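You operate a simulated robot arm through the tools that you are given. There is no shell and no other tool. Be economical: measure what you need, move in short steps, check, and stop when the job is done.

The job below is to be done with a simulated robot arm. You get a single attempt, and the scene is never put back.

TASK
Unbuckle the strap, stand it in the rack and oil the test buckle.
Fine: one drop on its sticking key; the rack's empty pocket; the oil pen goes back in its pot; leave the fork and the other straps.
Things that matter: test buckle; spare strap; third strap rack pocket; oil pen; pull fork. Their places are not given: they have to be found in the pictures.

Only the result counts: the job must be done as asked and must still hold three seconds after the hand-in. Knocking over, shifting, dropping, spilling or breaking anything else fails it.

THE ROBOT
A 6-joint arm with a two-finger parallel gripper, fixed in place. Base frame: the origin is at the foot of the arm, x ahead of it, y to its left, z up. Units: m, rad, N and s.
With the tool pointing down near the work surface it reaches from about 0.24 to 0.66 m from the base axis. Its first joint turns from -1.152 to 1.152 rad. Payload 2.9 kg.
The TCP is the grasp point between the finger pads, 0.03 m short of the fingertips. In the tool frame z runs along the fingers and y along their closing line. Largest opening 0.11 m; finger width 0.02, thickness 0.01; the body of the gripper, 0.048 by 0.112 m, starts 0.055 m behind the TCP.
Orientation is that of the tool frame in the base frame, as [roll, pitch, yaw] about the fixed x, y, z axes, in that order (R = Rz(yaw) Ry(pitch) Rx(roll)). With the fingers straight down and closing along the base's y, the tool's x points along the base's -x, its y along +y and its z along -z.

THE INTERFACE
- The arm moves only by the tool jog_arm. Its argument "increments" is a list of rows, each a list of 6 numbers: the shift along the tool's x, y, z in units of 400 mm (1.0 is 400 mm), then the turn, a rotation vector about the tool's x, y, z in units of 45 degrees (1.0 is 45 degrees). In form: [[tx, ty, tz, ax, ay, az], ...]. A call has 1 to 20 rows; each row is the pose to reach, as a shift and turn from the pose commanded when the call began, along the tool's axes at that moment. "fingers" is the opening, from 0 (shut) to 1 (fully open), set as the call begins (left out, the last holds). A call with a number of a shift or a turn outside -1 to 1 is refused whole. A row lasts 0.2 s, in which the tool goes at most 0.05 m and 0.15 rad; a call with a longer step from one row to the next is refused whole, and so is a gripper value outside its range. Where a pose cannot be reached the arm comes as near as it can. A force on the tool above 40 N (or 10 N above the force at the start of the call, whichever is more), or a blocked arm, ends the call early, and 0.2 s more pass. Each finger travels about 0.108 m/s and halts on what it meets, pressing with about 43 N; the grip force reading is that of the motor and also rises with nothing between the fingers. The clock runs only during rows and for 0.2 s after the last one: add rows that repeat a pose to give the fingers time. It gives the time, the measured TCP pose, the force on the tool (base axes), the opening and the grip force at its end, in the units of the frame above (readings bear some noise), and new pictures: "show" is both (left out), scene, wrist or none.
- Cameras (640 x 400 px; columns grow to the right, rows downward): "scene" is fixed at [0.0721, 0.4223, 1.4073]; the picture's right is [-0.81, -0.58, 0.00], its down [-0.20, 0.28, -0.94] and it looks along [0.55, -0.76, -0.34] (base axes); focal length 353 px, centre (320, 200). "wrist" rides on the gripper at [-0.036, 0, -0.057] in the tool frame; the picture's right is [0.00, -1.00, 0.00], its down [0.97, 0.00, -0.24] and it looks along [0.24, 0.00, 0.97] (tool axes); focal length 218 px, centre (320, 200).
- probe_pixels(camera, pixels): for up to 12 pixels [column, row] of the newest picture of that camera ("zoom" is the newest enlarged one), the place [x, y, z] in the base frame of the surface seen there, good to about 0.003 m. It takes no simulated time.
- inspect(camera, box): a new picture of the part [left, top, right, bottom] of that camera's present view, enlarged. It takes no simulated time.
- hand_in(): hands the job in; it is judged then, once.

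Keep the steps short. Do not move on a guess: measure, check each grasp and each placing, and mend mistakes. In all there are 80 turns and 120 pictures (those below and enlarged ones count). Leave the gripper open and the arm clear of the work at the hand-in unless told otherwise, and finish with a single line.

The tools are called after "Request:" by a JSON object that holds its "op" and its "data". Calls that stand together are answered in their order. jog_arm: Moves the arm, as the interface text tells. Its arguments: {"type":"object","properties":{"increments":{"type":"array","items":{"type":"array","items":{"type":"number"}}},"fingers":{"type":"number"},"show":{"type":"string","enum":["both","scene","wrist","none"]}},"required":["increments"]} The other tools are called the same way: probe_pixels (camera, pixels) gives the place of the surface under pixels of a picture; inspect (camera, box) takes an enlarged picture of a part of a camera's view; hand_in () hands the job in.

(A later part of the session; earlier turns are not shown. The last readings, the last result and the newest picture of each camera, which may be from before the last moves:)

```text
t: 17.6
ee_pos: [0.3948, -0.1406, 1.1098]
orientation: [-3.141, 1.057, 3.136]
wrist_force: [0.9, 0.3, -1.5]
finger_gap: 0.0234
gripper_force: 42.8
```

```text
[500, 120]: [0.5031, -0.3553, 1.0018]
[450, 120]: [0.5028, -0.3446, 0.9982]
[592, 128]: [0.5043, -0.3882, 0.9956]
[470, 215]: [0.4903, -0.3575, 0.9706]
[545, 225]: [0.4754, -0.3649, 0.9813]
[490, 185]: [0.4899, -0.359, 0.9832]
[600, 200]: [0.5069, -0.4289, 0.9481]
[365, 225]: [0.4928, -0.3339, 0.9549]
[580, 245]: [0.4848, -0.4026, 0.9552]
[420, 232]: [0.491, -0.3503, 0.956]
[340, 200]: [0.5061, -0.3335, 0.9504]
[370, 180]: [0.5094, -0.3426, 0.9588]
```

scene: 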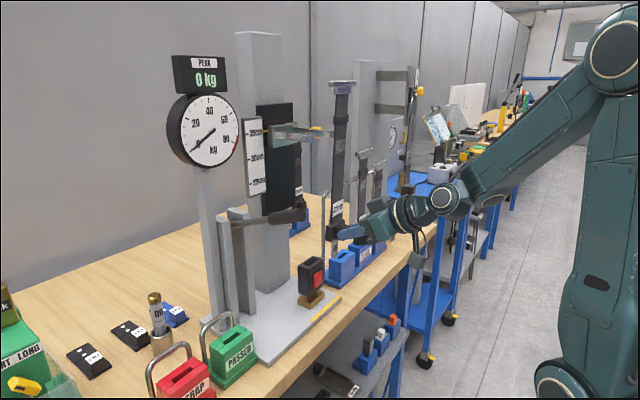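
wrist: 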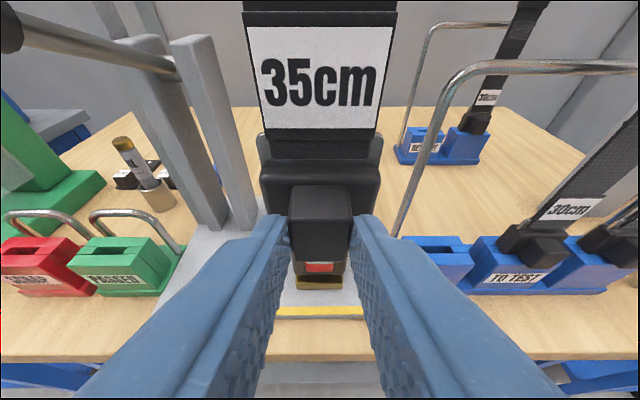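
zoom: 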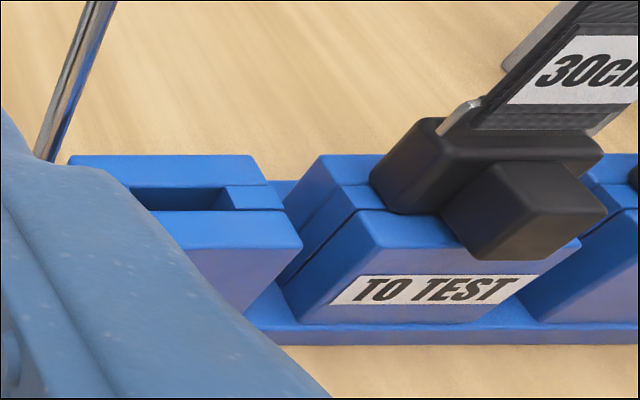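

The slot is centred at about (0.506, −0.2735), about 12 mm wide in x, with its top at z 0.955. I straighten by 1.9° and shift sideways to y −0.2735 at this height, still in front of the rack.

Request:
{"op": "jog_arm", "data": {"increments": [[0, -0.06, 0, 0, 0.01, 0], [0, -0.13, 0, 0, 0.02, 0], [0, -0.2, 0, 0, 0.03, 0], [0, -0.27, 0, 0, 0.042, 0], [0, -0.3325, 0, 0, 0.042, 0], [0, -0.3325, 0, 0, 0.042, 0]], "show": "both"}}

Request:
{"op": "inspect", "data": {"camera": "scene", "box": [320, 60, 440, 290]}}

```text
t: 19.0
ee_pos: [0.393, -0.2727, 1.1085]
orientation: [3.141, 1.026, 3.137]
wrist_force: [0.0, 0.0, -1.2]
finger_gap: 0.023
gripper_force: 43.4
```

scene: 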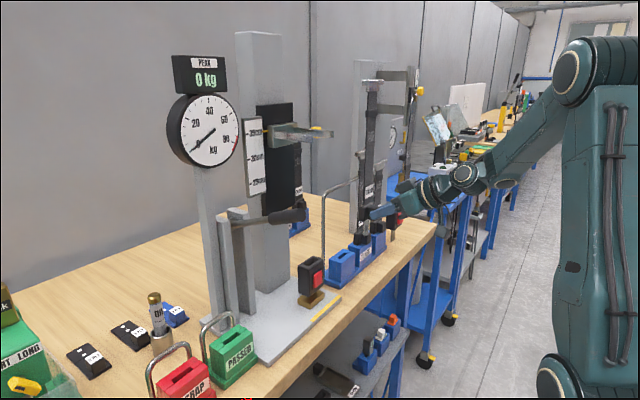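
wrist: 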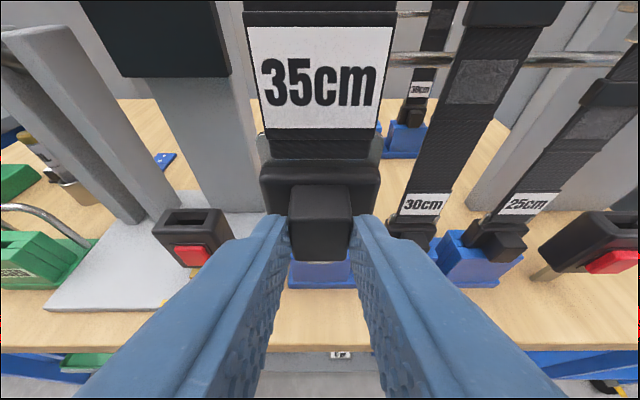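

```text
1.74 times, centred on (380, 175) of scene
```

zoom: 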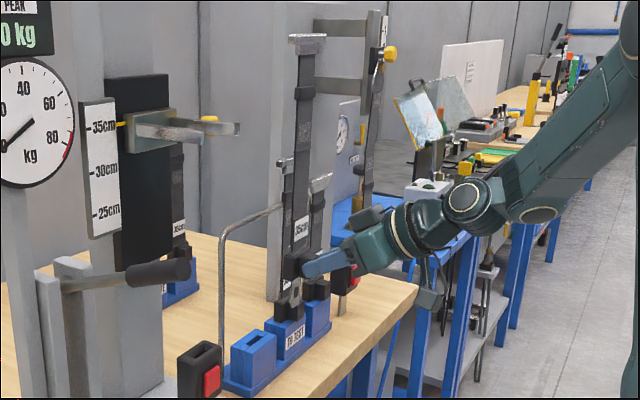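

I probe strap uprightness, the tongue tip, and the hoop and neighbour positions before moving forward.

Request:
{"op": "probe_pixels", "data": {"camera": "scene", "pixels": [[369, 190], [370, 160], [371, 130], [372, 100], [365, 82], [382, 82], [366, 222], [364, 228], [340, 187], [351, 182], [364, 150], [324, 200]]}}

Request:
{"op": "inspect", "data": {"camera": "scene", "box": [335, 190, 415, 270]}}

```text
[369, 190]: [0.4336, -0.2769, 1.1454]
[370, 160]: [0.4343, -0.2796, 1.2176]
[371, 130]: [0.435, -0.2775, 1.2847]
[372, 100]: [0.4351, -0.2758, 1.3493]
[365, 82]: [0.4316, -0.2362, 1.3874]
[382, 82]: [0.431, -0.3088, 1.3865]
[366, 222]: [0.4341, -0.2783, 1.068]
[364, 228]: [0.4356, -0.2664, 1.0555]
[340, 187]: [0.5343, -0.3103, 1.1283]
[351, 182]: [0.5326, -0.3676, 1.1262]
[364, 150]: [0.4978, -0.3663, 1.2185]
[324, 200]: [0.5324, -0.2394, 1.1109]
```

```text
5.00 times, centred on (375, 230) of scene
```

zoom: 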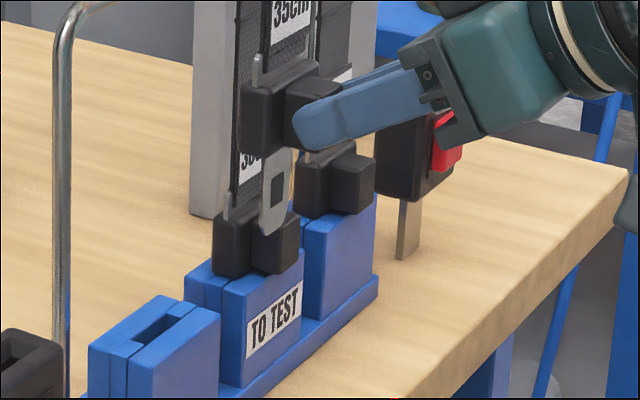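

Request:
{"op": "probe_pixels", "data": {"camera": "zoom", "pixels": [[265, 180], [287, 172], [264, 215], [284, 205], [270, 233], [276, 165], [178, 318], [135, 345], [155, 330]]}}

```text
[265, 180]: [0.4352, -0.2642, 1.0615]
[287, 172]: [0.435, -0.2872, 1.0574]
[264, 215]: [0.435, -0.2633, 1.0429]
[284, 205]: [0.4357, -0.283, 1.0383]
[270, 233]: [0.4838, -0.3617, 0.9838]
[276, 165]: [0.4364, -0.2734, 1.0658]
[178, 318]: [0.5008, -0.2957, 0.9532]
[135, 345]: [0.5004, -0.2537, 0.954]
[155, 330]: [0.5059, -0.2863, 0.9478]
```

The strap is vertical and the tongue centre is at about (0.4365, −0.274) against the slot centre (0.506, −0.2747). I move forward 69.5 mm, then down 30 mm, to hover the tip above the slot.

Request:
{"op": "jog_arm", "data": {"increments": [[-0.045, -0.001, 0.0743, 0, 0, 0], [-0.0901, -0.0025, 0.1486, 0, 0, 0], [-0.058, -0.0025, 0.168, 0, 0, 0], [-0.026, -0.0025, 0.1874, 0, 0, 0], [-0.026, -0.0025, 0.1874, 0, 0, 0]], "show": "both"}}

Request:
{"op": "inspect", "data": {"camera": "scene", "box": [310, 210, 390, 290]}}

```text
t: 20.2
ee_pos: [0.462, -0.2755, 1.0786]
orientation: [3.14, 1.026, 3.137]
wrist_force: [0.8, -0.3, -1.9]
finger_gap: 0.023
gripper_force: 42.5
```

scene: 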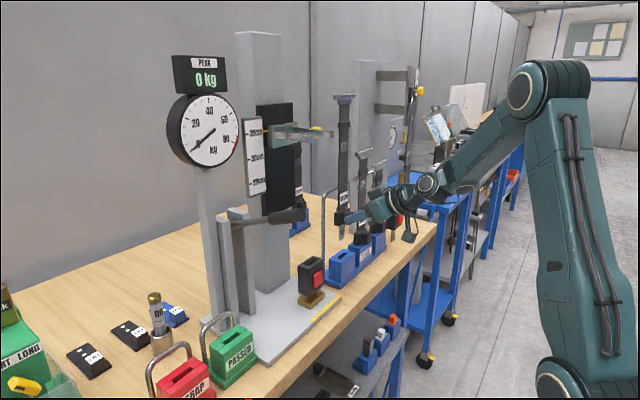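
wrist: 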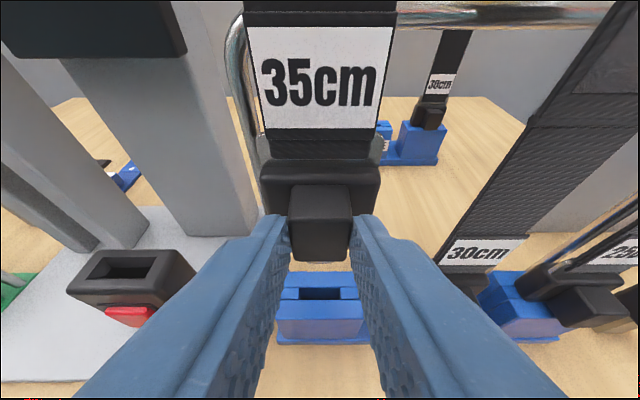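

```text
5.00 times, centred on (350, 250) of scene
```

zoom: 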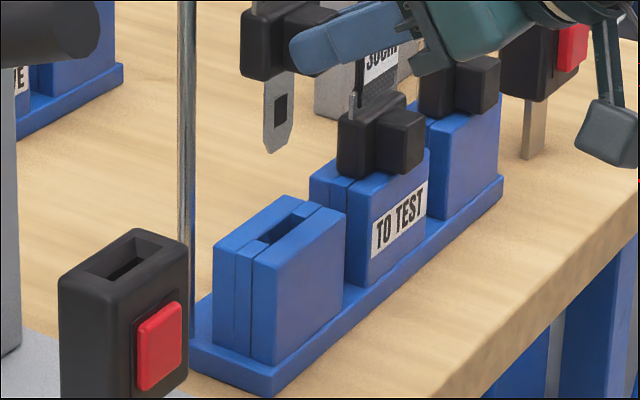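

The tongue hangs above the slot. I measure both in this zoom.

Request:
{"op": "probe_pixels", "data": {"camera": "zoom", "pixels": [[266, 110], [293, 100], [279, 85], [266, 135], [288, 122], [272, 150], [257, 240], [308, 211], [285, 220], [258, 218], [322, 225], [280, 232]]}}

Request:
{"op": "probe_pixels", "data": {"camera": "wrist", "pixels": [[301, 293], [340, 293], [320, 289], [320, 299], [320, 280], [320, 308], [284, 292], [361, 292]]}}

```text
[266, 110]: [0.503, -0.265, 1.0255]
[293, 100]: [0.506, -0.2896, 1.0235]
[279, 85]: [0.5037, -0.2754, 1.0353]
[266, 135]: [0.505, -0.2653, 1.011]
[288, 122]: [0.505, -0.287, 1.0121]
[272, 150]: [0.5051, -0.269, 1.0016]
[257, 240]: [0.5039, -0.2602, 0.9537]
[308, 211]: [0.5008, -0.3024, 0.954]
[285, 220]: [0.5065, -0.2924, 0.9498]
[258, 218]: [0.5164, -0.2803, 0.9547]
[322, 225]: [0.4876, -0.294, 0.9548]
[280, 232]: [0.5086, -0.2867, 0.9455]
```

```text
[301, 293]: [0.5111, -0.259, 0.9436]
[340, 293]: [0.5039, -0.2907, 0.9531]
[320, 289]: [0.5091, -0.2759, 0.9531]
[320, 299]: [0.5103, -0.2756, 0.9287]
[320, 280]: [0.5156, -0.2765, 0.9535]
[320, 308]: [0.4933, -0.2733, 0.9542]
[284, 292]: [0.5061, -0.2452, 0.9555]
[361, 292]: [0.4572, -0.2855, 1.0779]
```

The tongue tip is at (0.506, −0.277, 0.998) and the slot centre y is −0.2745. I shift y by +2 mm and lower 55 mm so the tip enters the slot.

Request:
{"op": "jog_arm", "data": {"increments": [[0.0, 0.005, 0.0, 0, 0, 0], [0.04, 0.005, 0.0242, 0, 0, 0], [0.08, 0.005, 0.0485, 0, 0, 0], [0.1, 0.005, 0.0606, 0, 0, 0], [0.1176, 0.005, 0.0713, 0, 0, 0]], "show": "scene"}}

Request:
{"op": "inspect", "data": {"camera": "scene", "box": [310, 210, 390, 290]}}

```text
t: 21.4
ee_pos: [0.4627, -0.2726, 1.0233]
orientation: [3.141, 1.026, 3.136]
wrist_force: [-2.6, 0.5, -1.1]
finger_gap: 0.0232
gripper_force: 43.2
```

scene: 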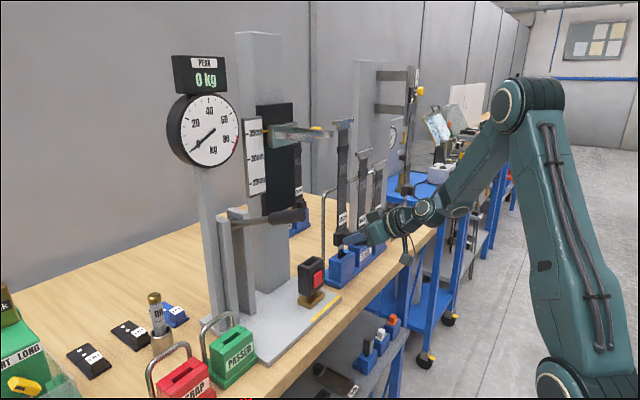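

```text
5.00 times, centred on (350, 250) of scene
```

zoom: 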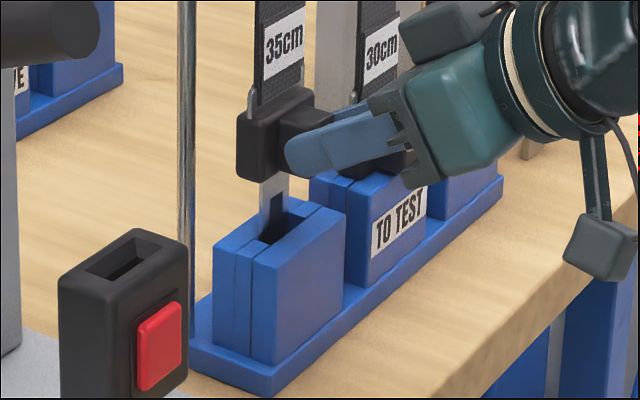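

The tongue is in the slot with small forces. I continue down 24 mm in small steps.

Request:
{"op": "jog_arm", "data": {"increments": [[0.0128, 0, 0.0078, 0, 0, 0], [0.0257, 0, 0.0156, 0, 0, 0], [0.0385, 0, 0.0233, 0, 0, 0], [0.0513, 0, 0.0311, 0, 0, 0]], "show": "scene"}}

Request:
{"op": "inspect", "data": {"camera": "scene", "box": [310, 210, 390, 290]}}

```text
t: 22.4
ee_pos: [0.4615, -0.273, 0.9998]
orientation: [3.139, 1.026, 3.135]
wrist_force: [-12.9, 0.9, 3.2]
finger_gap: 0.0232
gripper_force: 43.4
```

scene: 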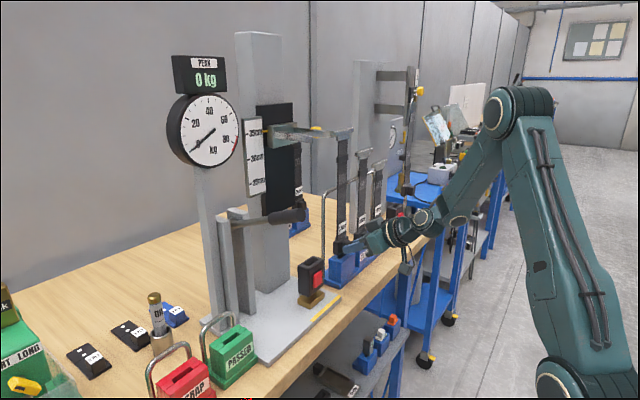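

```text
5.00 times, centred on (350, 250) of scene
```

zoom: 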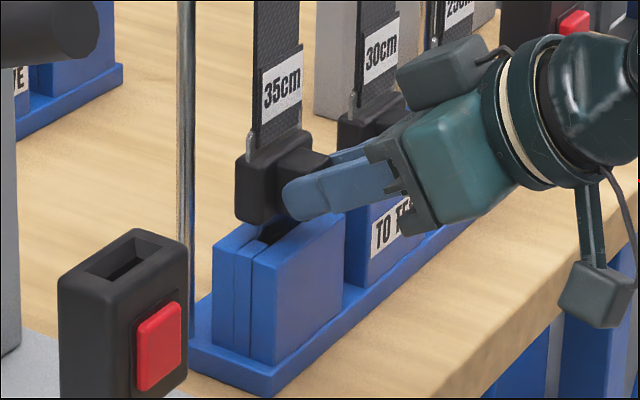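

The tongue pushes 13 N against the slot's rear face. I relieve by 3 mm in −x and lower the last 8 mm or so.

Request:
{"op": "jog_arm", "data": {"increments": [[0.0039, 0, -0.0064, 0, 0, 0], [0.0039, 0, -0.0064, 0, 0, 0], [0.0103, 0, -0.0025, 0, 0, 0], [0.0167, 0, 0.0014, 0, 0, 0], [0.021, 0, 0.004, 0, 0, 0]], "show": "scene"}}

Request:
{"op": "inspect", "data": {"camera": "scene", "box": [310, 210, 390, 290]}}

```text
t: 23.6
ee_pos: [0.459, -0.2719, 0.9916]
orientation: [3.14, 1.024, 3.136]
wrist_force: [0.4, -0.9, -2.7]
finger_gap: 0.0231
gripper_force: 43.4
```

scene: 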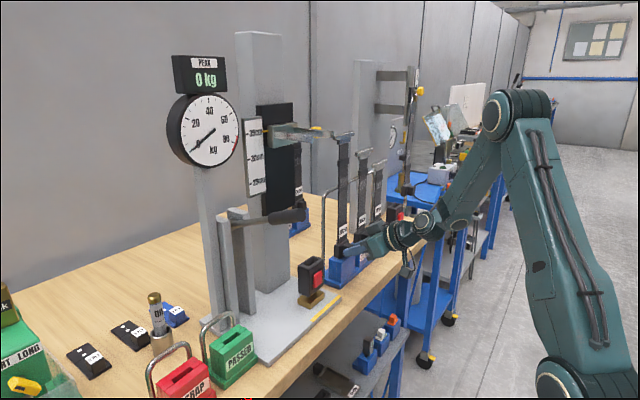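

```text
5.00 times, centred on (350, 250) of scene
```

zoom: 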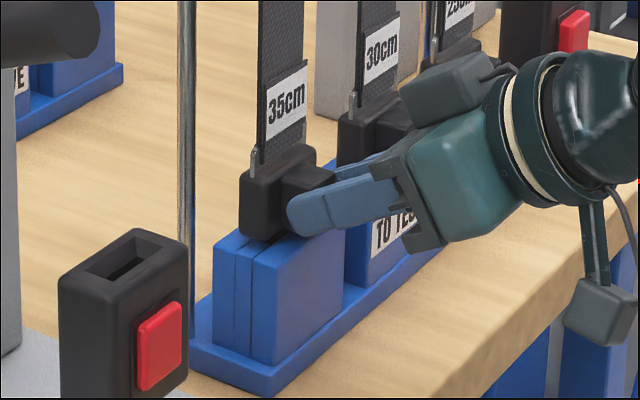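

Nearly seated and still no upward force. I lower up to 4 mm more in tiny steps.

Request:
{"op": "jog_arm", "data": {"increments": [[0.0032, 0, 0.0019, 0, 0, 0], [0.0064, 0, 0.0039, 0, 0, 0], [0.0085, 0, 0.0052, 0, 0, 0]], "show": "none"}}

Request:
{"op": "inspect", "data": {"camera": "scene", "box": [310, 110, 390, 290]}}

```text
t: 24.4
ee_pos: [0.4595, -0.2724, 0.9885]
orientation: [3.139, 1.024, 3.136]
wrist_force: [-0.1, 0.0, -1.9]
finger_gap: 0.0232
gripper_force: 42.5
```

```text
2.22 times, centred on (350, 200) of scene
```

zoom: 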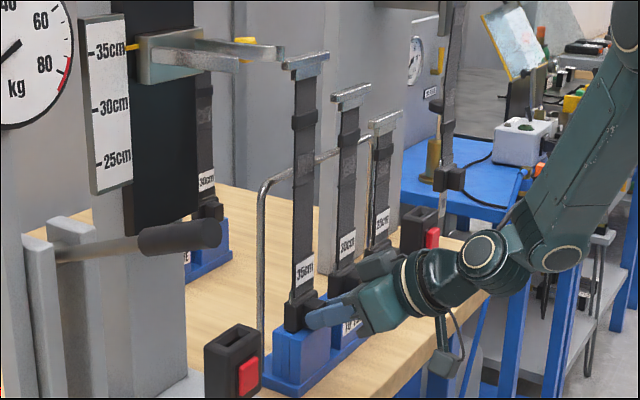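

Request:
{"op": "inspect", "data": {"camera": "scene", "box": [315, 210, 385, 280]}}

```text
5.71 times, centred on (350, 245) of scene
```

zoom: 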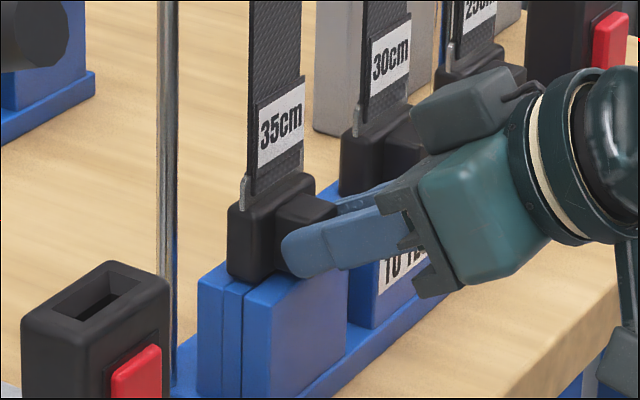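

Request:
{"op": "probe_pixels", "data": {"camera": "zoom", "pixels": [[240, 272], [235, 240], [232, 208], [275, 178], [255, 273], [280, 130], [390, 65], [370, 110], [355, 140], [350, 185], [300, 200], [268, 60]]}}

```text
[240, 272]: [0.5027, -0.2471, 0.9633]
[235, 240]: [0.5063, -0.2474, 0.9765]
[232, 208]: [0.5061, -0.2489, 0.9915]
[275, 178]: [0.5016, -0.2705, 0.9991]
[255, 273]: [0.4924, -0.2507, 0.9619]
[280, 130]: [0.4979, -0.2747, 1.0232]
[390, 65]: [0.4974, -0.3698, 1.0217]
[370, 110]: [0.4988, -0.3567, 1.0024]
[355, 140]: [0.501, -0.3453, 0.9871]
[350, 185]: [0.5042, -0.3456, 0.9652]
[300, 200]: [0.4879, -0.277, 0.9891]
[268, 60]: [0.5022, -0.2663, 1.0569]
```

Our label centre is about 2 mm above the neighbour's, so it is almost seated. I lower another 3 mm gently.

Request:
{"op": "jog_arm", "data": {"increments": [[0.0021, 0, 0.0013, 0, 0, 0], [0.0043, 0, 0.0026, 0, 0, 0], [0.0064, 0, 0.0039, 0, 0, 0]], "show": "none"}}

```text
t: 25.2
ee_pos: [0.4595, -0.2728, 0.9854]
orientation: [-3.141, 1.029, 3.139]
wrist_force: [-3.2, 1.8, 7.6]
finger_gap: 0.0233
gripper_force: 42.8
```

Contact: 8 N upward, so it is seated. I open the fingers to 4.5 cm and look before backing out.

Request:
{"op": "jog_arm", "data": {"increments": [[0, 0, 0, 0, 0, 0], [0, 0, 0, 0, 0, 0], [0, 0, 0, 0, 0, 0]], "fingers": 0.42, "show": "both"}}

```text
t: 26.0
ee_pos: [0.4588, -0.2729, 0.9848]
orientation: [3.139, 1.024, 3.137]
wrist_force: [0.2, -0.3, -0.3]
finger_gap: 0.0464
gripper_force: 0.1
```

scene: 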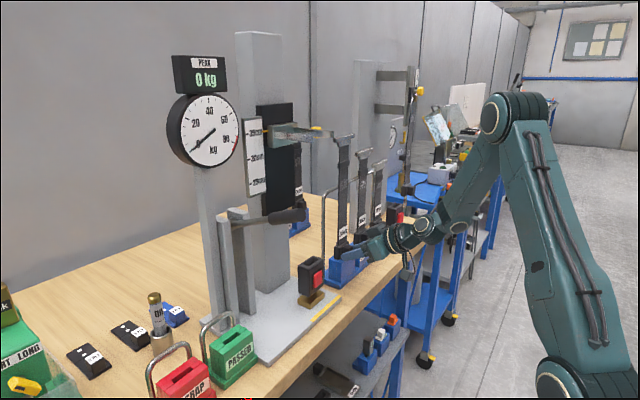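
wrist: 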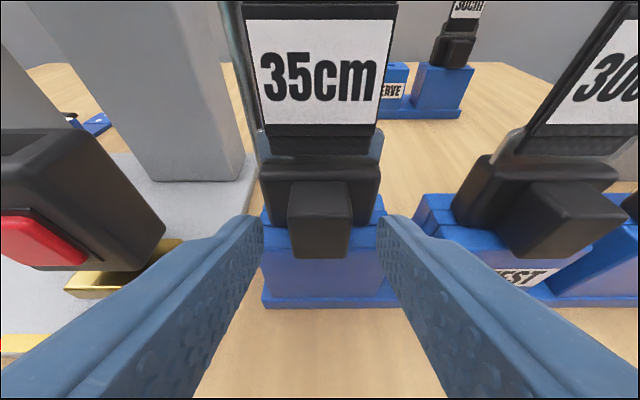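

The strap stands on its own. I back straight out along the fingers 90 mm, then check.

Request:
{"op": "jog_arm", "data": {"increments": [[0, 0, -0.06, 0, 0, 0], [0, 0, -0.14, 0, 0, 0], [0, 0, -0.225, 0, 0, 0], [0, 0, -0.225, 0, 0, 0]], "show": "both"}}

Request:
{"op": "inspect", "data": {"camera": "scene", "box": [300, 110, 400, 290]}}

Request:
{"op": "inspect", "data": {"camera": "scene", "box": [120, 190, 320, 400]}}

```text
t: 27.0
ee_pos: [0.3811, -0.2713, 1.0326]
orientation: [3.141, 1.025, 3.138]
wrist_force: [0.4, 0.1, 1.0]
finger_gap: 0.0463
gripper_force: 0.1
```

scene: 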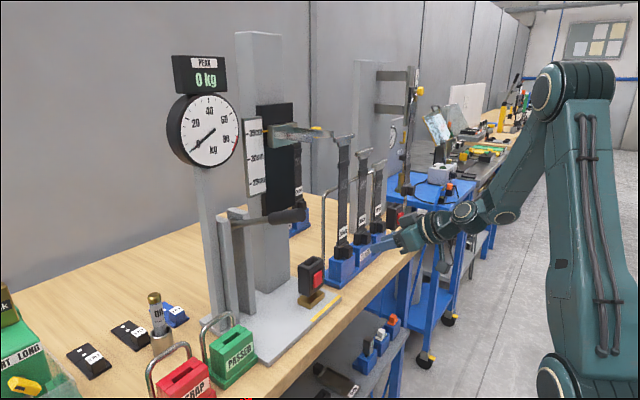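
wrist: 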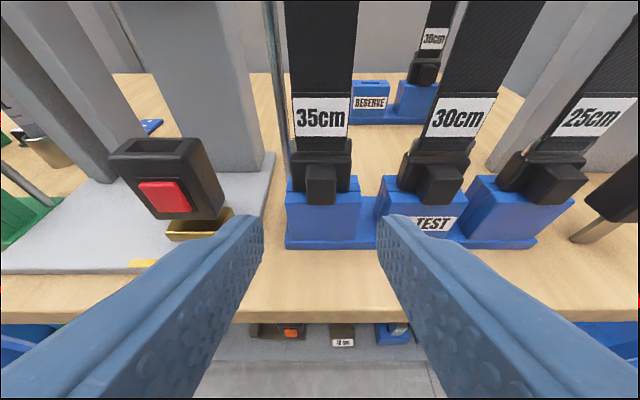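

```text
2.22 times, centred on (350, 200) of scene
```

zoom: 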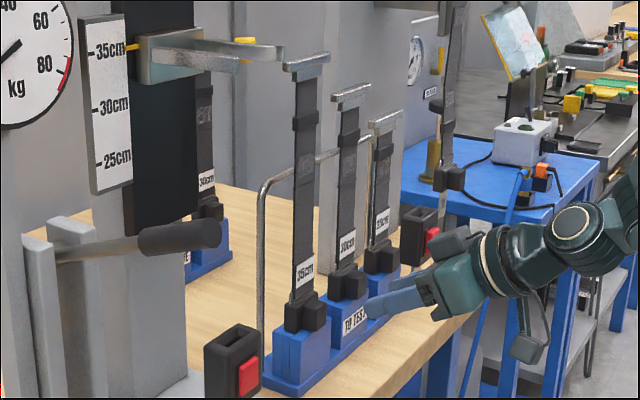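

```text
1.90 times, centred on (220, 295) of scene
```

zoom: 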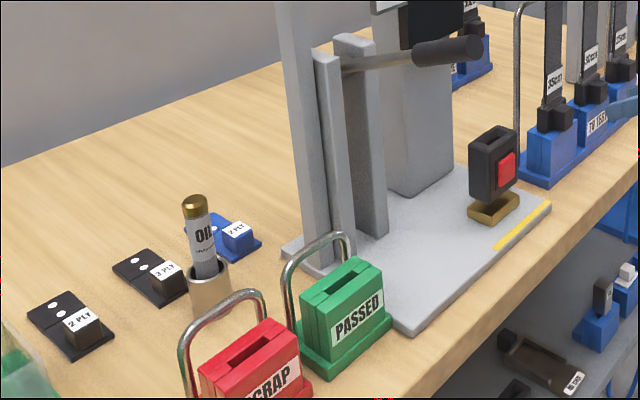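

The strap stands like its neighbours. Now I measure the pen, its pot and the obstacles around it.

Request:
{"op": "probe_pixels", "data": {"camera": "scene", "pixels": [[153, 297], [158, 312], [161, 330], [152, 341], [170, 338], [163, 360], [303, 216], [270, 219], [240, 222], [240, 210], [214, 316], [165, 347]]}}

Request:
{"op": "inspect", "data": {"camera": "scene", "box": [130, 280, 210, 380]}}

Request:
{"op": "probe_pixels", "data": {"camera": "scene", "pixels": [[150, 375], [185, 345], [205, 330], [230, 318], [225, 345], [190, 375], [232, 270], [243, 260], [210, 200], [228, 240], [178, 318], [130, 335]]}}

```text
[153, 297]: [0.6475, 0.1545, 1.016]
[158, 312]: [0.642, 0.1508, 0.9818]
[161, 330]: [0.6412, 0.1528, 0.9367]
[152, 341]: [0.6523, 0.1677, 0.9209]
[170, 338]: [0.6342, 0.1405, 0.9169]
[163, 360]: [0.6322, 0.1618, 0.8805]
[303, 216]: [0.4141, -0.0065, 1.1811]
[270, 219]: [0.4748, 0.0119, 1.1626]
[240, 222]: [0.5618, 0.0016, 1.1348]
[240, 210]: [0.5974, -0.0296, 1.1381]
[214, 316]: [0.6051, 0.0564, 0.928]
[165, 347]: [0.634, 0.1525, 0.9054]
```

```text
4.00 times, centred on (170, 330) of scene
```

zoom: 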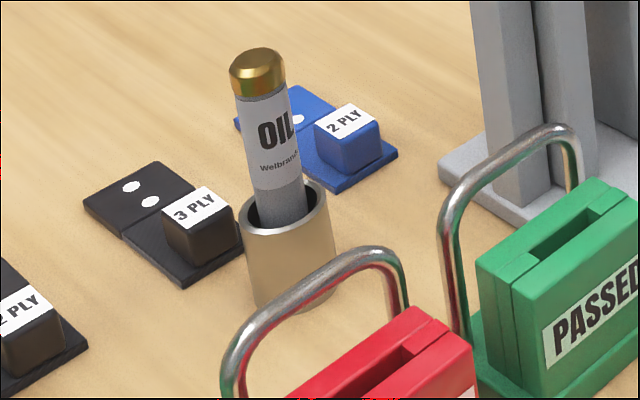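

```text
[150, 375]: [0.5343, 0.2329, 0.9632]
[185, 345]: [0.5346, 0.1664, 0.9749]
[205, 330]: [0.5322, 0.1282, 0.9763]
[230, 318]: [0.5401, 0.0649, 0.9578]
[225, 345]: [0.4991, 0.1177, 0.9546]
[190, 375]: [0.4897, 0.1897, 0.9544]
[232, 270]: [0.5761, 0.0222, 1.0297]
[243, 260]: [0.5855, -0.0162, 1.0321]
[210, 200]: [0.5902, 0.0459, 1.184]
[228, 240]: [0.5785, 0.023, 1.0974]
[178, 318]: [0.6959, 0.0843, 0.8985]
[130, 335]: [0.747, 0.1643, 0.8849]
```

The pen stands at about (0.655, 0.147) with its cap top at about z 1.025, leaning about 5° away. The pot rim is at z ≈ 0.92, and the lever handle ends at (0.41, 0, 1.18). I lift high and steepen the tool to 25° before crossing.

Request:
{"op": "jog_arm", "data": {"increments": [[-0.074, 0, -0.055, 0, 0.125, 0], [-0.148, 0, -0.11, 0, 0.25, 0], [-0.222, 0, -0.164, 0, 0.375, 0], [-0.296, 0, -0.22, 0, 0.5, 0], [-0.37, 0, -0.274, 0, 0.625, 0], [-0.444, 0, -0.328, 0, 0.75, 0], [-0.444, 0, -0.328, 0, 0.75, 0]], "fingers": 0.55, "show": "wrist"}}

```text
t: 28.6
ee_pos: [0.3632, -0.2728, 1.2523]
orientation: [3.141, 0.434, 3.136]
wrist_force: [0.0, 0.1, 0.0]
finger_gap: 0.0605
gripper_force: 0.0
```

wrist: 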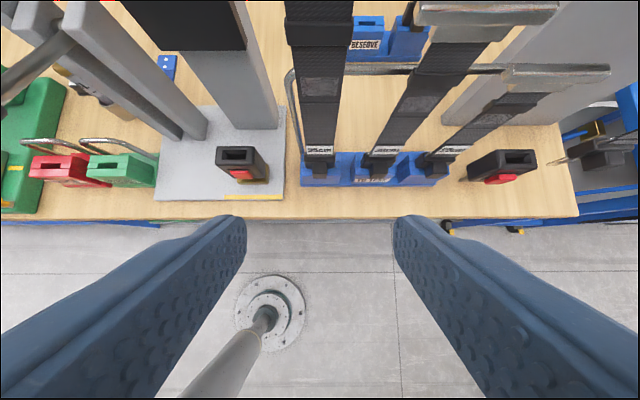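

Clear. I cross to y ≈ 0.127 at this height, staying in front of and above the handle.

Request:
{"op": "jog_arm", "data": {"increments": [[0, 0.1, 0, 0, 0, 0], [0, 0.2, 0, 0, 0, 0], [0, 0.3, 0, 0, 0, 0], [0, 0.4, 0, 0, 0, 0], [0, 0.5, 0, 0, 0, 0], [0, 0.6, 0, 0, 0, 0], [0, 0.7, 0, 0, 0, 0], [0, 0.8, 0, 0, 0, 0], [0, 0.9, 0, 0, 0, 0], [0, 1.0, 0, 0, 0, 0], [0, 1.0, 0, 0, 0, 0]], "show": "both"}}

```text
t: 31.0
ee_pos: [0.3626, 0.129, 1.2521]
orientation: [3.14, 0.436, 3.136]
wrist_force: [0.9, -0.4, -0.5]
finger_gap: 0.0605
gripper_force: 0.1
```

scene: 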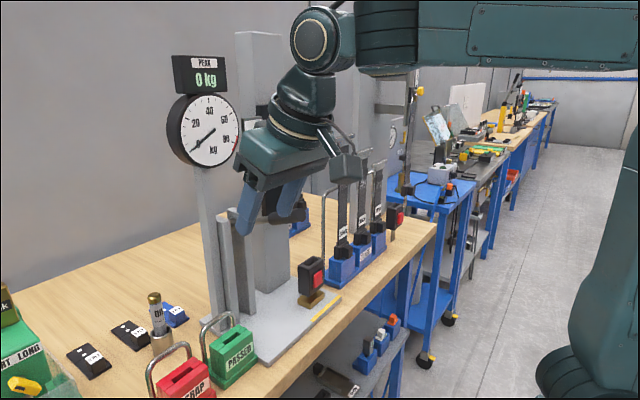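
wrist: 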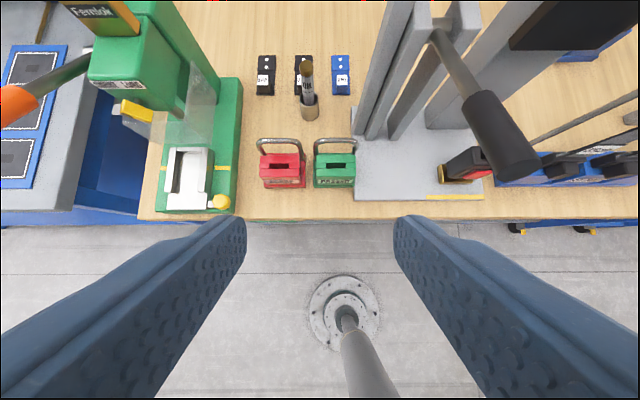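

I check the gauge's location, since the arm will pass beside it, and get a precise pen position from this top view.

Request:
{"op": "probe_pixels", "data": {"camera": "scene", "pixels": [[205, 130], [172, 130], [236, 120], [176, 75], [205, 210], [215, 270]]}}

Request:
{"op": "inspect", "data": {"camera": "wrist", "box": [240, 40, 400, 200]}}

Request:
{"op": "probe_pixels", "data": {"camera": "wrist", "pixels": [[306, 68], [306, 85], [309, 98], [301, 108], [318, 108], [309, 116], [283, 140], [335, 140], [366, 120], [310, 119]]}}

```text
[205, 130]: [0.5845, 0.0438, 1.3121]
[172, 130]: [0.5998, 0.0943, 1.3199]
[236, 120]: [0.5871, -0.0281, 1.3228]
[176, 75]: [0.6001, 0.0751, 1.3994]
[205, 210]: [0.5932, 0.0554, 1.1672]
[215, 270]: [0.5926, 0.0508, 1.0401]
```

```text
2.50 times, centred on (320, 120) of wrist
```

zoom: 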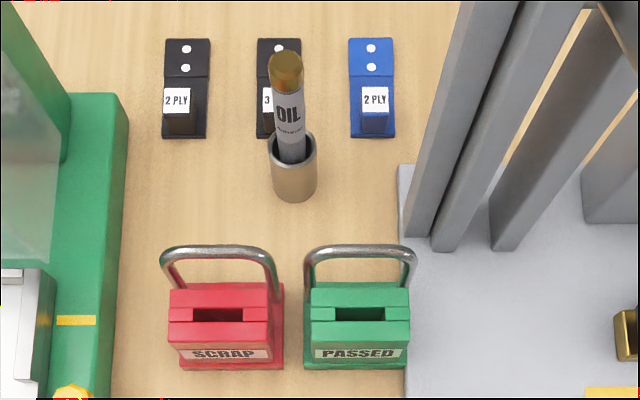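

```text
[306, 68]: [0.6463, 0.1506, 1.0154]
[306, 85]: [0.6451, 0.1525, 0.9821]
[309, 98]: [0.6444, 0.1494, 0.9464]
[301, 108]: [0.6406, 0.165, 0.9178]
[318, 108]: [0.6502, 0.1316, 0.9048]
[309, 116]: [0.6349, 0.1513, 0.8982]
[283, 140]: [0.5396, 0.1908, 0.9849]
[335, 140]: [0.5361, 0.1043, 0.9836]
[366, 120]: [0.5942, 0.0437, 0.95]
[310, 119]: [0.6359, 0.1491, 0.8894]
```

The gauge spans y up to 0.10 at z > 1.25, so I use 35° pitch to keep the wrist clear of it. The pen axis is at about (0.6575, 0.1505). I move to a standoff 10 cm back along the approach line.

Request:
{"op": "jog_arm", "data": {"increments": [[-0.043, 0.007, 0.084, 0, -0.03, 0], [-0.086, 0.014, 0.168, 0, -0.06, 0], [-0.129, 0.02, 0.251, 0, -0.09, 0], [-0.171, 0.027, 0.335, 0, -0.12, 0], [-0.214, 0.034, 0.419, 0, -0.15, 0], [-0.257, 0.041, 0.503, 0, -0.18, 0], [-0.3, 0.047, 0.586, 0, -0.21, 0], [-0.3427, 0.054, 0.67, 0, -0.223, 0], [-0.3427, 0.054, 0.67, 0, -0.223, 0]], "show": "both"}}

```text
t: 33.0
ee_pos: [0.601, 0.1483, 1.0661]
orientation: [-3.141, 0.611, 3.136]
wrist_force: [0.5, -0.5, -0.6]
finger_gap: 0.0605
gripper_force: 0.1
```

scene: 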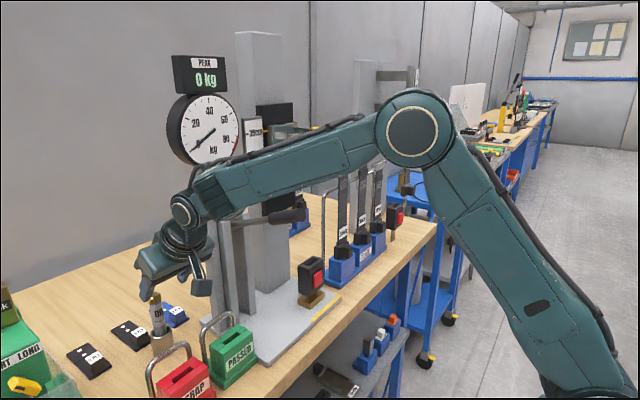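
wrist: 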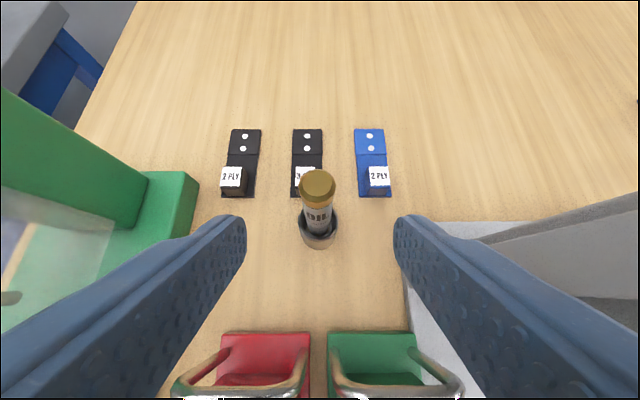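

The pen is centred at about column 317. I probe it at close range.

Request:
{"op": "probe_pixels", "data": {"camera": "wrist", "pixels": [[318, 180], [301, 184], [335, 184], [318, 197], [318, 212], [306, 213], [331, 213], [303, 232], [337, 232], [319, 246]]}}

Request:
{"op": "inspect", "data": {"camera": "wrist", "box": [260, 150, 380, 260]}}

```text
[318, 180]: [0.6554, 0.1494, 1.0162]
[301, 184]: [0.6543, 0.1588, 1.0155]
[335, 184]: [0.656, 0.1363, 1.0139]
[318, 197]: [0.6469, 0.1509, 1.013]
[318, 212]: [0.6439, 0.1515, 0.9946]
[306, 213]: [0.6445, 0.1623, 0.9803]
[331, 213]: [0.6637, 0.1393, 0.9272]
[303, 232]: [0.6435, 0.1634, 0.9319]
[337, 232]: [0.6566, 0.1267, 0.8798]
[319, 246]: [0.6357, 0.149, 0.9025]
```

```text
3.64 times, centred on (320, 205) of wrist
```

zoom: 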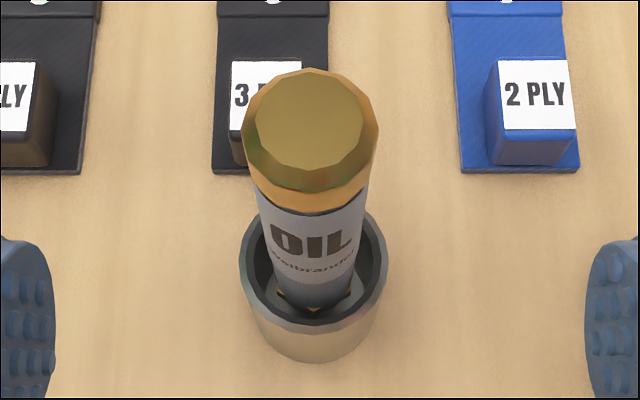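

Pen axis at (0.6555, 0.1495), upright. I slide in along the approach so the grip point is at z ≈ 0.978, fingers open.

Request:
{"op": "jog_arm", "data": {"increments": [[0.004, 0.001, 0.065, 0, 0, 0], [0.008, 0.002, 0.13, 0, 0, 0], [0.012, 0.003, 0.2, 0, 0, 0], [0.0146, 0.003, 0.2584, 0, 0, 0], [0.0146, 0.003, 0.2584, 0, 0, 0]], "show": "both"}}

Request:
{"op": "inspect", "data": {"camera": "scene", "box": [110, 240, 230, 380]}}

```text
t: 34.2
ee_pos: [0.6565, 0.1501, 0.979]
orientation: [3.14, 0.612, 3.136]
wrist_force: [0.3, 0.6, -0.1]
finger_gap: 0.0605
gripper_force: 0.0
```

scene: 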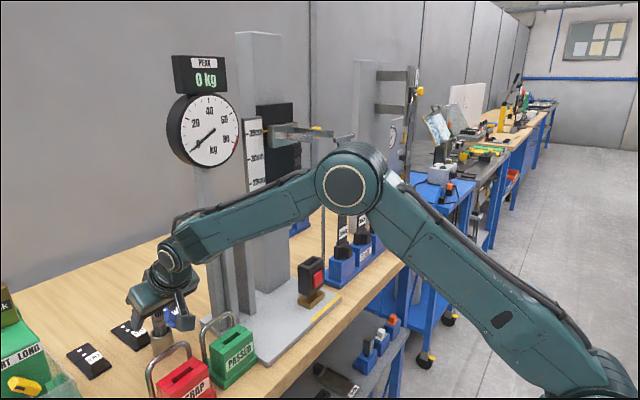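
wrist: 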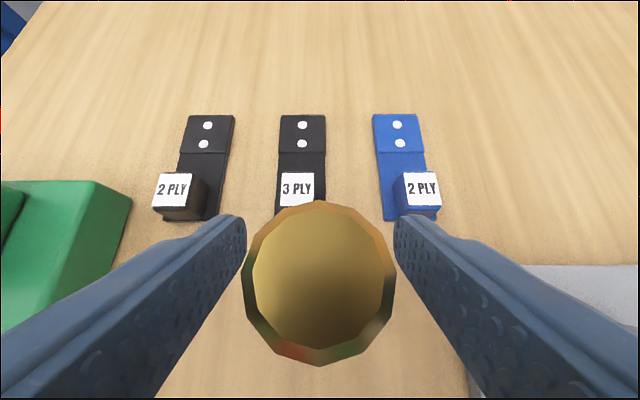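

```text
2.86 times, centred on (170, 310) of scene
```

zoom: 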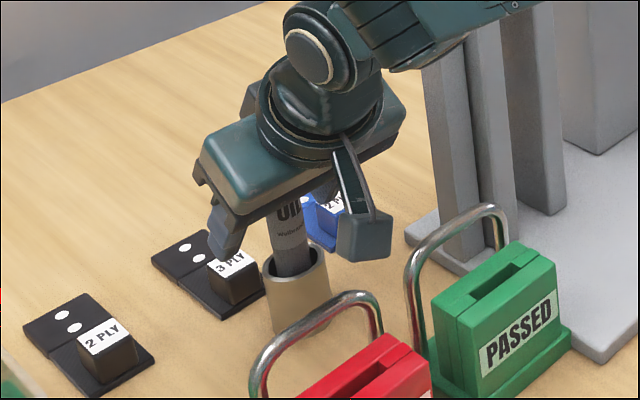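

The pen is between the fingers. I close.

Request:
{"op": "jog_arm", "data": {"increments": [[0, 0, 0, 0, 0, 0], [0, 0, 0, 0, 0, 0], [0, 0, 0, 0, 0, 0]], "fingers": 0, "show": "wrist"}}

```text
t: 35.0
ee_pos: [0.6564, 0.1497, 0.9779]
orientation: [3.141, 0.609, 3.135]
wrist_force: [0.8, -0.4, 0.0]
finger_gap: 0.0206
gripper_force: 42.6
```

wrist: 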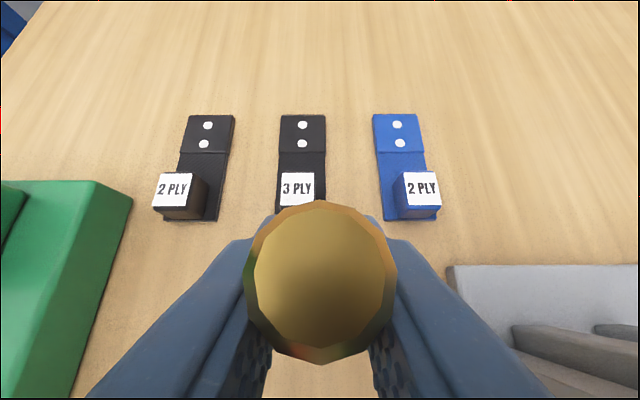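

Gripped at 20.6 mm. I lift straight up 70 mm to clear the pot.

Request:
{"op": "jog_arm", "data": {"increments": [[-0.025, 0, -0.036, 0, 0, 0], [-0.05, 0, -0.072, 0, 0, 0], [-0.075, 0, -0.108, 0, 0, 0], [-0.1, 0, -0.1435, 0, 0, 0], [-0.1, 0, -0.1435, 0, 0, 0]], "show": "scene"}}

Request:
{"op": "inspect", "data": {"camera": "scene", "box": [110, 220, 230, 370]}}

```text
t: 36.2
ee_pos: [0.6558, 0.1482, 1.0494]
orientation: [3.141, 0.61, 3.137]
wrist_force: [0.2, 0.1, 0.0]
finger_gap: 0.0203
gripper_force: 43.0
```

scene: 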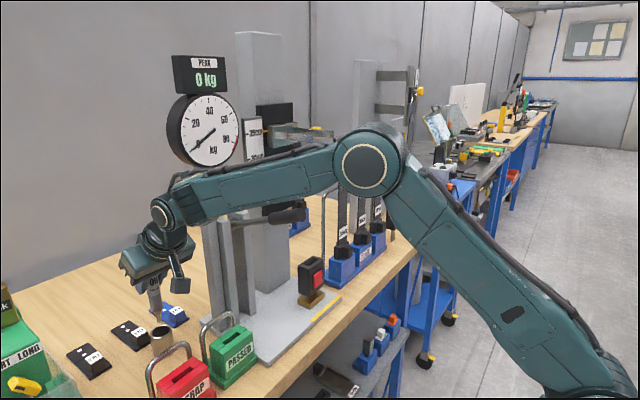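

```text
2.67 times, centred on (170, 295) of scene
```

zoom: 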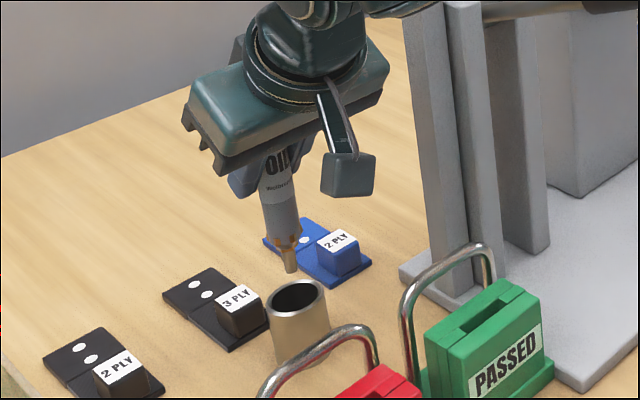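

The nib is at the lower end. I locate its tip and the pen axis.

Request:
{"op": "probe_pixels", "data": {"camera": "zoom", "pixels": [[291, 268], [288, 255], [291, 271], [285, 238], [281, 215], [278, 195], [276, 160], [297, 290], [297, 283]]}}

Request:
{"op": "inspect", "data": {"camera": "scene", "box": [135, 270, 185, 350]}}

```text
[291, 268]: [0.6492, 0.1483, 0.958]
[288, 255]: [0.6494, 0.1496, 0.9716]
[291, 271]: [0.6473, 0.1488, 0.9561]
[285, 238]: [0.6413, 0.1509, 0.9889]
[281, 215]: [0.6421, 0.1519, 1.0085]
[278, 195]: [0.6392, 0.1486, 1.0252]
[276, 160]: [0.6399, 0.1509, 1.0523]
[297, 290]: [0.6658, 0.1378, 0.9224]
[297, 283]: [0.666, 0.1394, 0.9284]
```

```text
5.00 times, centred on (160, 310) of scene
```

zoom: 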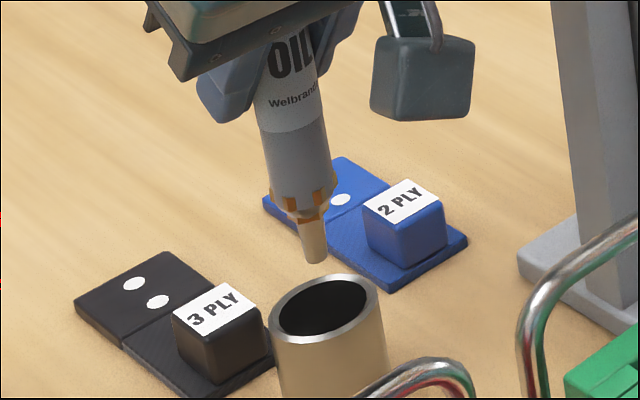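

The nib tip hangs about 94 mm below the TCP (offset x ≈ −5 mm). I withdraw back and up to (0.35, 0.148, 1.30) with the pen kept vertical.

Request:
{"op": "jog_arm", "data": {"increments": [[0.0267, 0, -0.0952, 0, 0, 0], [0.0534, 0, -0.1904, 0, 0, 0], [0.08, 0, -0.2856, 0, 0, 0], [0.1068, 0, -0.381, 0, 0, 0], [0.1335, 0, -0.476, 0, 0, 0], [0.16, 0, -0.571, 0, 0, 0], [0.187, 0, -0.666, 0, 0, 0], [0.2136, 0, -0.762, 0, 0, 0], [0.24, 0, -0.857, 0, 0, 0], [0.267, 0, -0.952, 0, 0, 0], [0.267, 0, -0.952, 0, 0, 0]], "show": "both"}}

```text
t: 38.6
ee_pos: [0.3492, 0.1497, 1.2995]
orientation: [3.141, 0.611, 3.136]
wrist_force: [0.4, 1.2, -0.6]
finger_gap: 0.0204
gripper_force: 43.1
```

scene: 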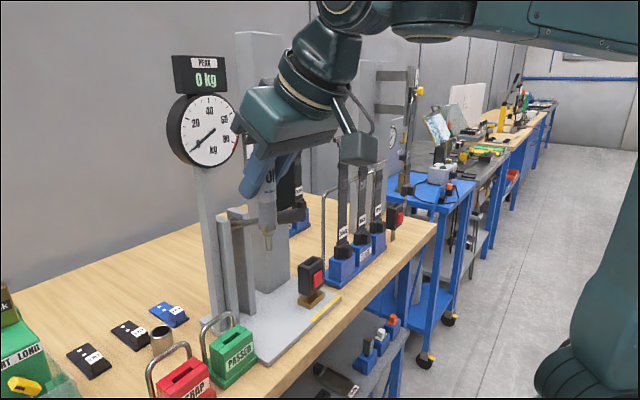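
wrist: 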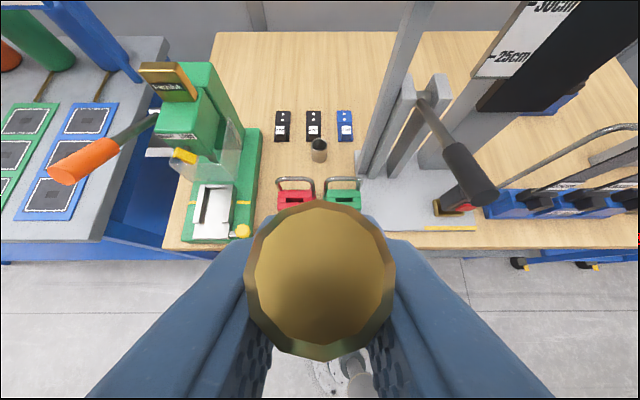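

I cross to y ≈ −0.141 at this height. The nib passes 5 cm in front of the handle end.

Request:
{"op": "jog_arm", "data": {"increments": [[0, -0.09, 0, 0, 0, 0], [0, -0.18, 0, 0, 0, 0], [0, -0.27, 0, 0, 0, 0], [0, -0.36, 0, 0, 0, 0], [0, -0.45, 0, 0, 0, 0], [0, -0.54, 0, 0, 0, 0], [0, -0.63, 0, 0, 0, 0], [0, -0.7255, 0, 0, 0, 0], [0, -0.7255, 0, 0, 0, 0]], "show": "scene"}}

```text
t: 40.6
ee_pos: [0.3477, -0.1405, 1.2993]
orientation: [3.141, 0.613, 3.138]
wrist_force: [-0.1, -0.4, -0.8]
finger_gap: 0.0203
gripper_force: 43.1
```

scene: 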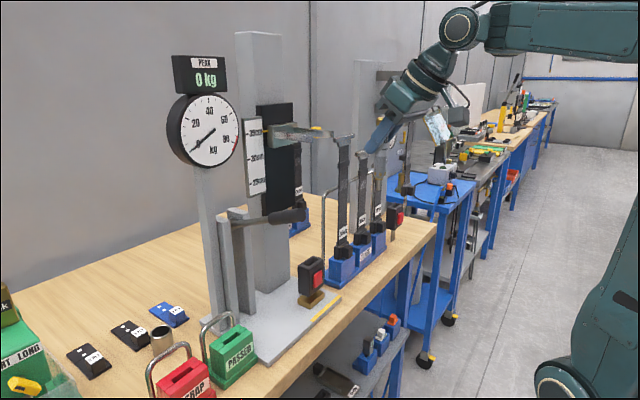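

I tilt the pen 30° so the nib points forward-down, and come down to a hover about 3 cm in front of the key.

Request:
{"op": "jog_arm", "data": {"increments": [[0.0326, 0, 0.082, 0, -0.095, 0], [0.065, 0, 0.164, 0, -0.19, 0], [0.098, 0, 0.2456, 0, -0.286, 0], [0.13, 0, 0.3275, 0, -0.381, 0], [0.163, 0, 0.409, 0, -0.476, 0], [0.195, 0, 0.491, 0, -0.572, 0], [0.228, 0, 0.573, 0, -0.667, 0], [0.228, 0, 0.573, 0, -0.667, 0]], "show": "scene"}}

Request:
{"op": "inspect", "data": {"camera": "scene", "box": [280, 220, 370, 320]}}

```text
t: 42.4
ee_pos: [0.4053, -0.1391, 1.0591]
orientation: [3.14, 1.137, 3.136]
wrist_force: [0.2, -0.4, -0.4]
finger_gap: 0.0204
gripper_force: 42.9
```

scene: 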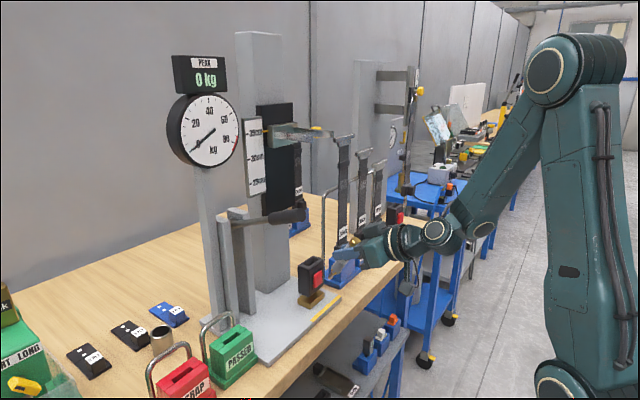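

```text
4.00 times, centred on (325, 270) of scene
```

zoom: 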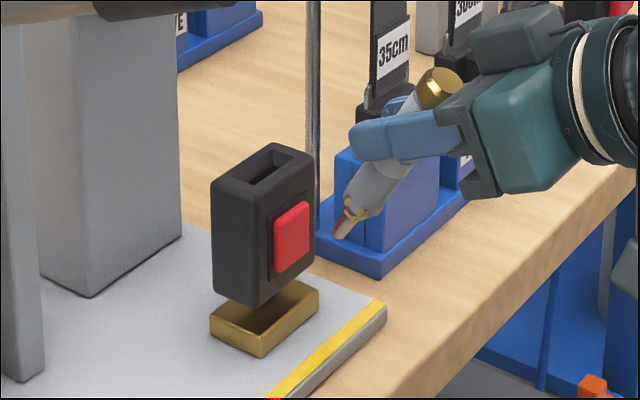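

I probe the nib tip and the key precisely.

Request:
{"op": "probe_pixels", "data": {"camera": "zoom", "pixels": [[338, 234], [341, 229], [346, 218], [336, 238], [365, 200], [395, 160], [293, 240], [278, 247], [307, 232], [292, 268], [293, 208], [285, 212]]}}

```text
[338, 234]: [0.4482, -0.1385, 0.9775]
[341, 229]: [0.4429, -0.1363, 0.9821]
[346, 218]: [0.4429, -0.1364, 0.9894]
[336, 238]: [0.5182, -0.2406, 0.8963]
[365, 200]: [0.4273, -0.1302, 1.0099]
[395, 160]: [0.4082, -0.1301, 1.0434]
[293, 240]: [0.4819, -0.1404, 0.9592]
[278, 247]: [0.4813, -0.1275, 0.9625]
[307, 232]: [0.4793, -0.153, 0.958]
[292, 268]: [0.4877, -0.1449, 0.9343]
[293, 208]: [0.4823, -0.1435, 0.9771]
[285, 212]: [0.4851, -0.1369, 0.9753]
```

The nib tip is at (0.448, −0.140, 0.976), the key face at x ≈ 0.480, centre (−0.1403, 0.961). I move to about 9 mm short of the key, level with its centre.

Request:
{"op": "jog_arm", "data": {"increments": [[0.0043, -0.001, 0.0323, 0, 0, 0], [0.0086, -0.0025, 0.0646, 0, 0, 0], [0.0086, -0.0025, 0.0646, 0, 0, 0]], "show": "scene"}}

Request:
{"op": "inspect", "data": {"camera": "scene", "box": [290, 240, 350, 310]}}

```text
t: 43.2
ee_pos: [0.426, -0.1393, 1.0445]
orientation: [-3.141, 1.135, 3.136]
wrist_force: [-0.2, -0.2, -0.6]
finger_gap: 0.0207
gripper_force: 43.0
```

scene: 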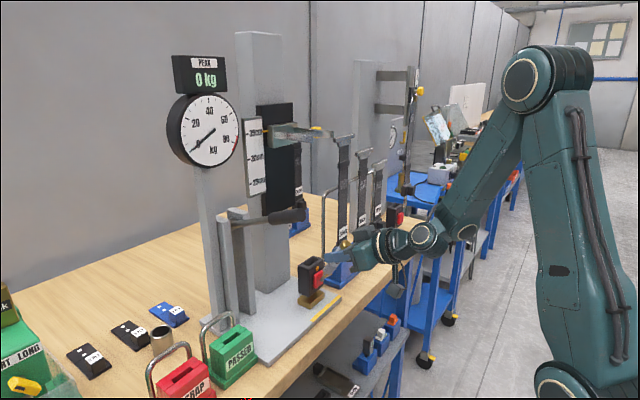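

```text
5.71 times, centred on (320, 275) of scene
```

zoom: 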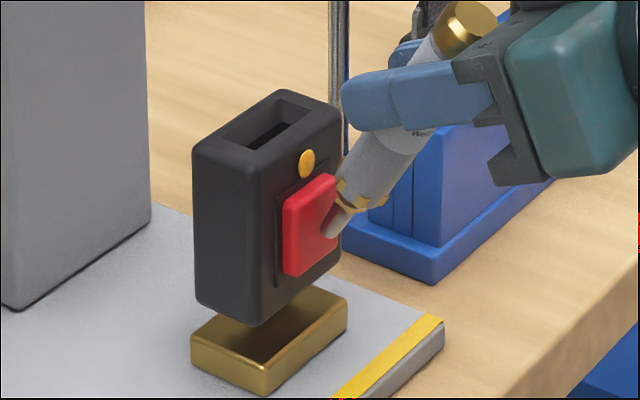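

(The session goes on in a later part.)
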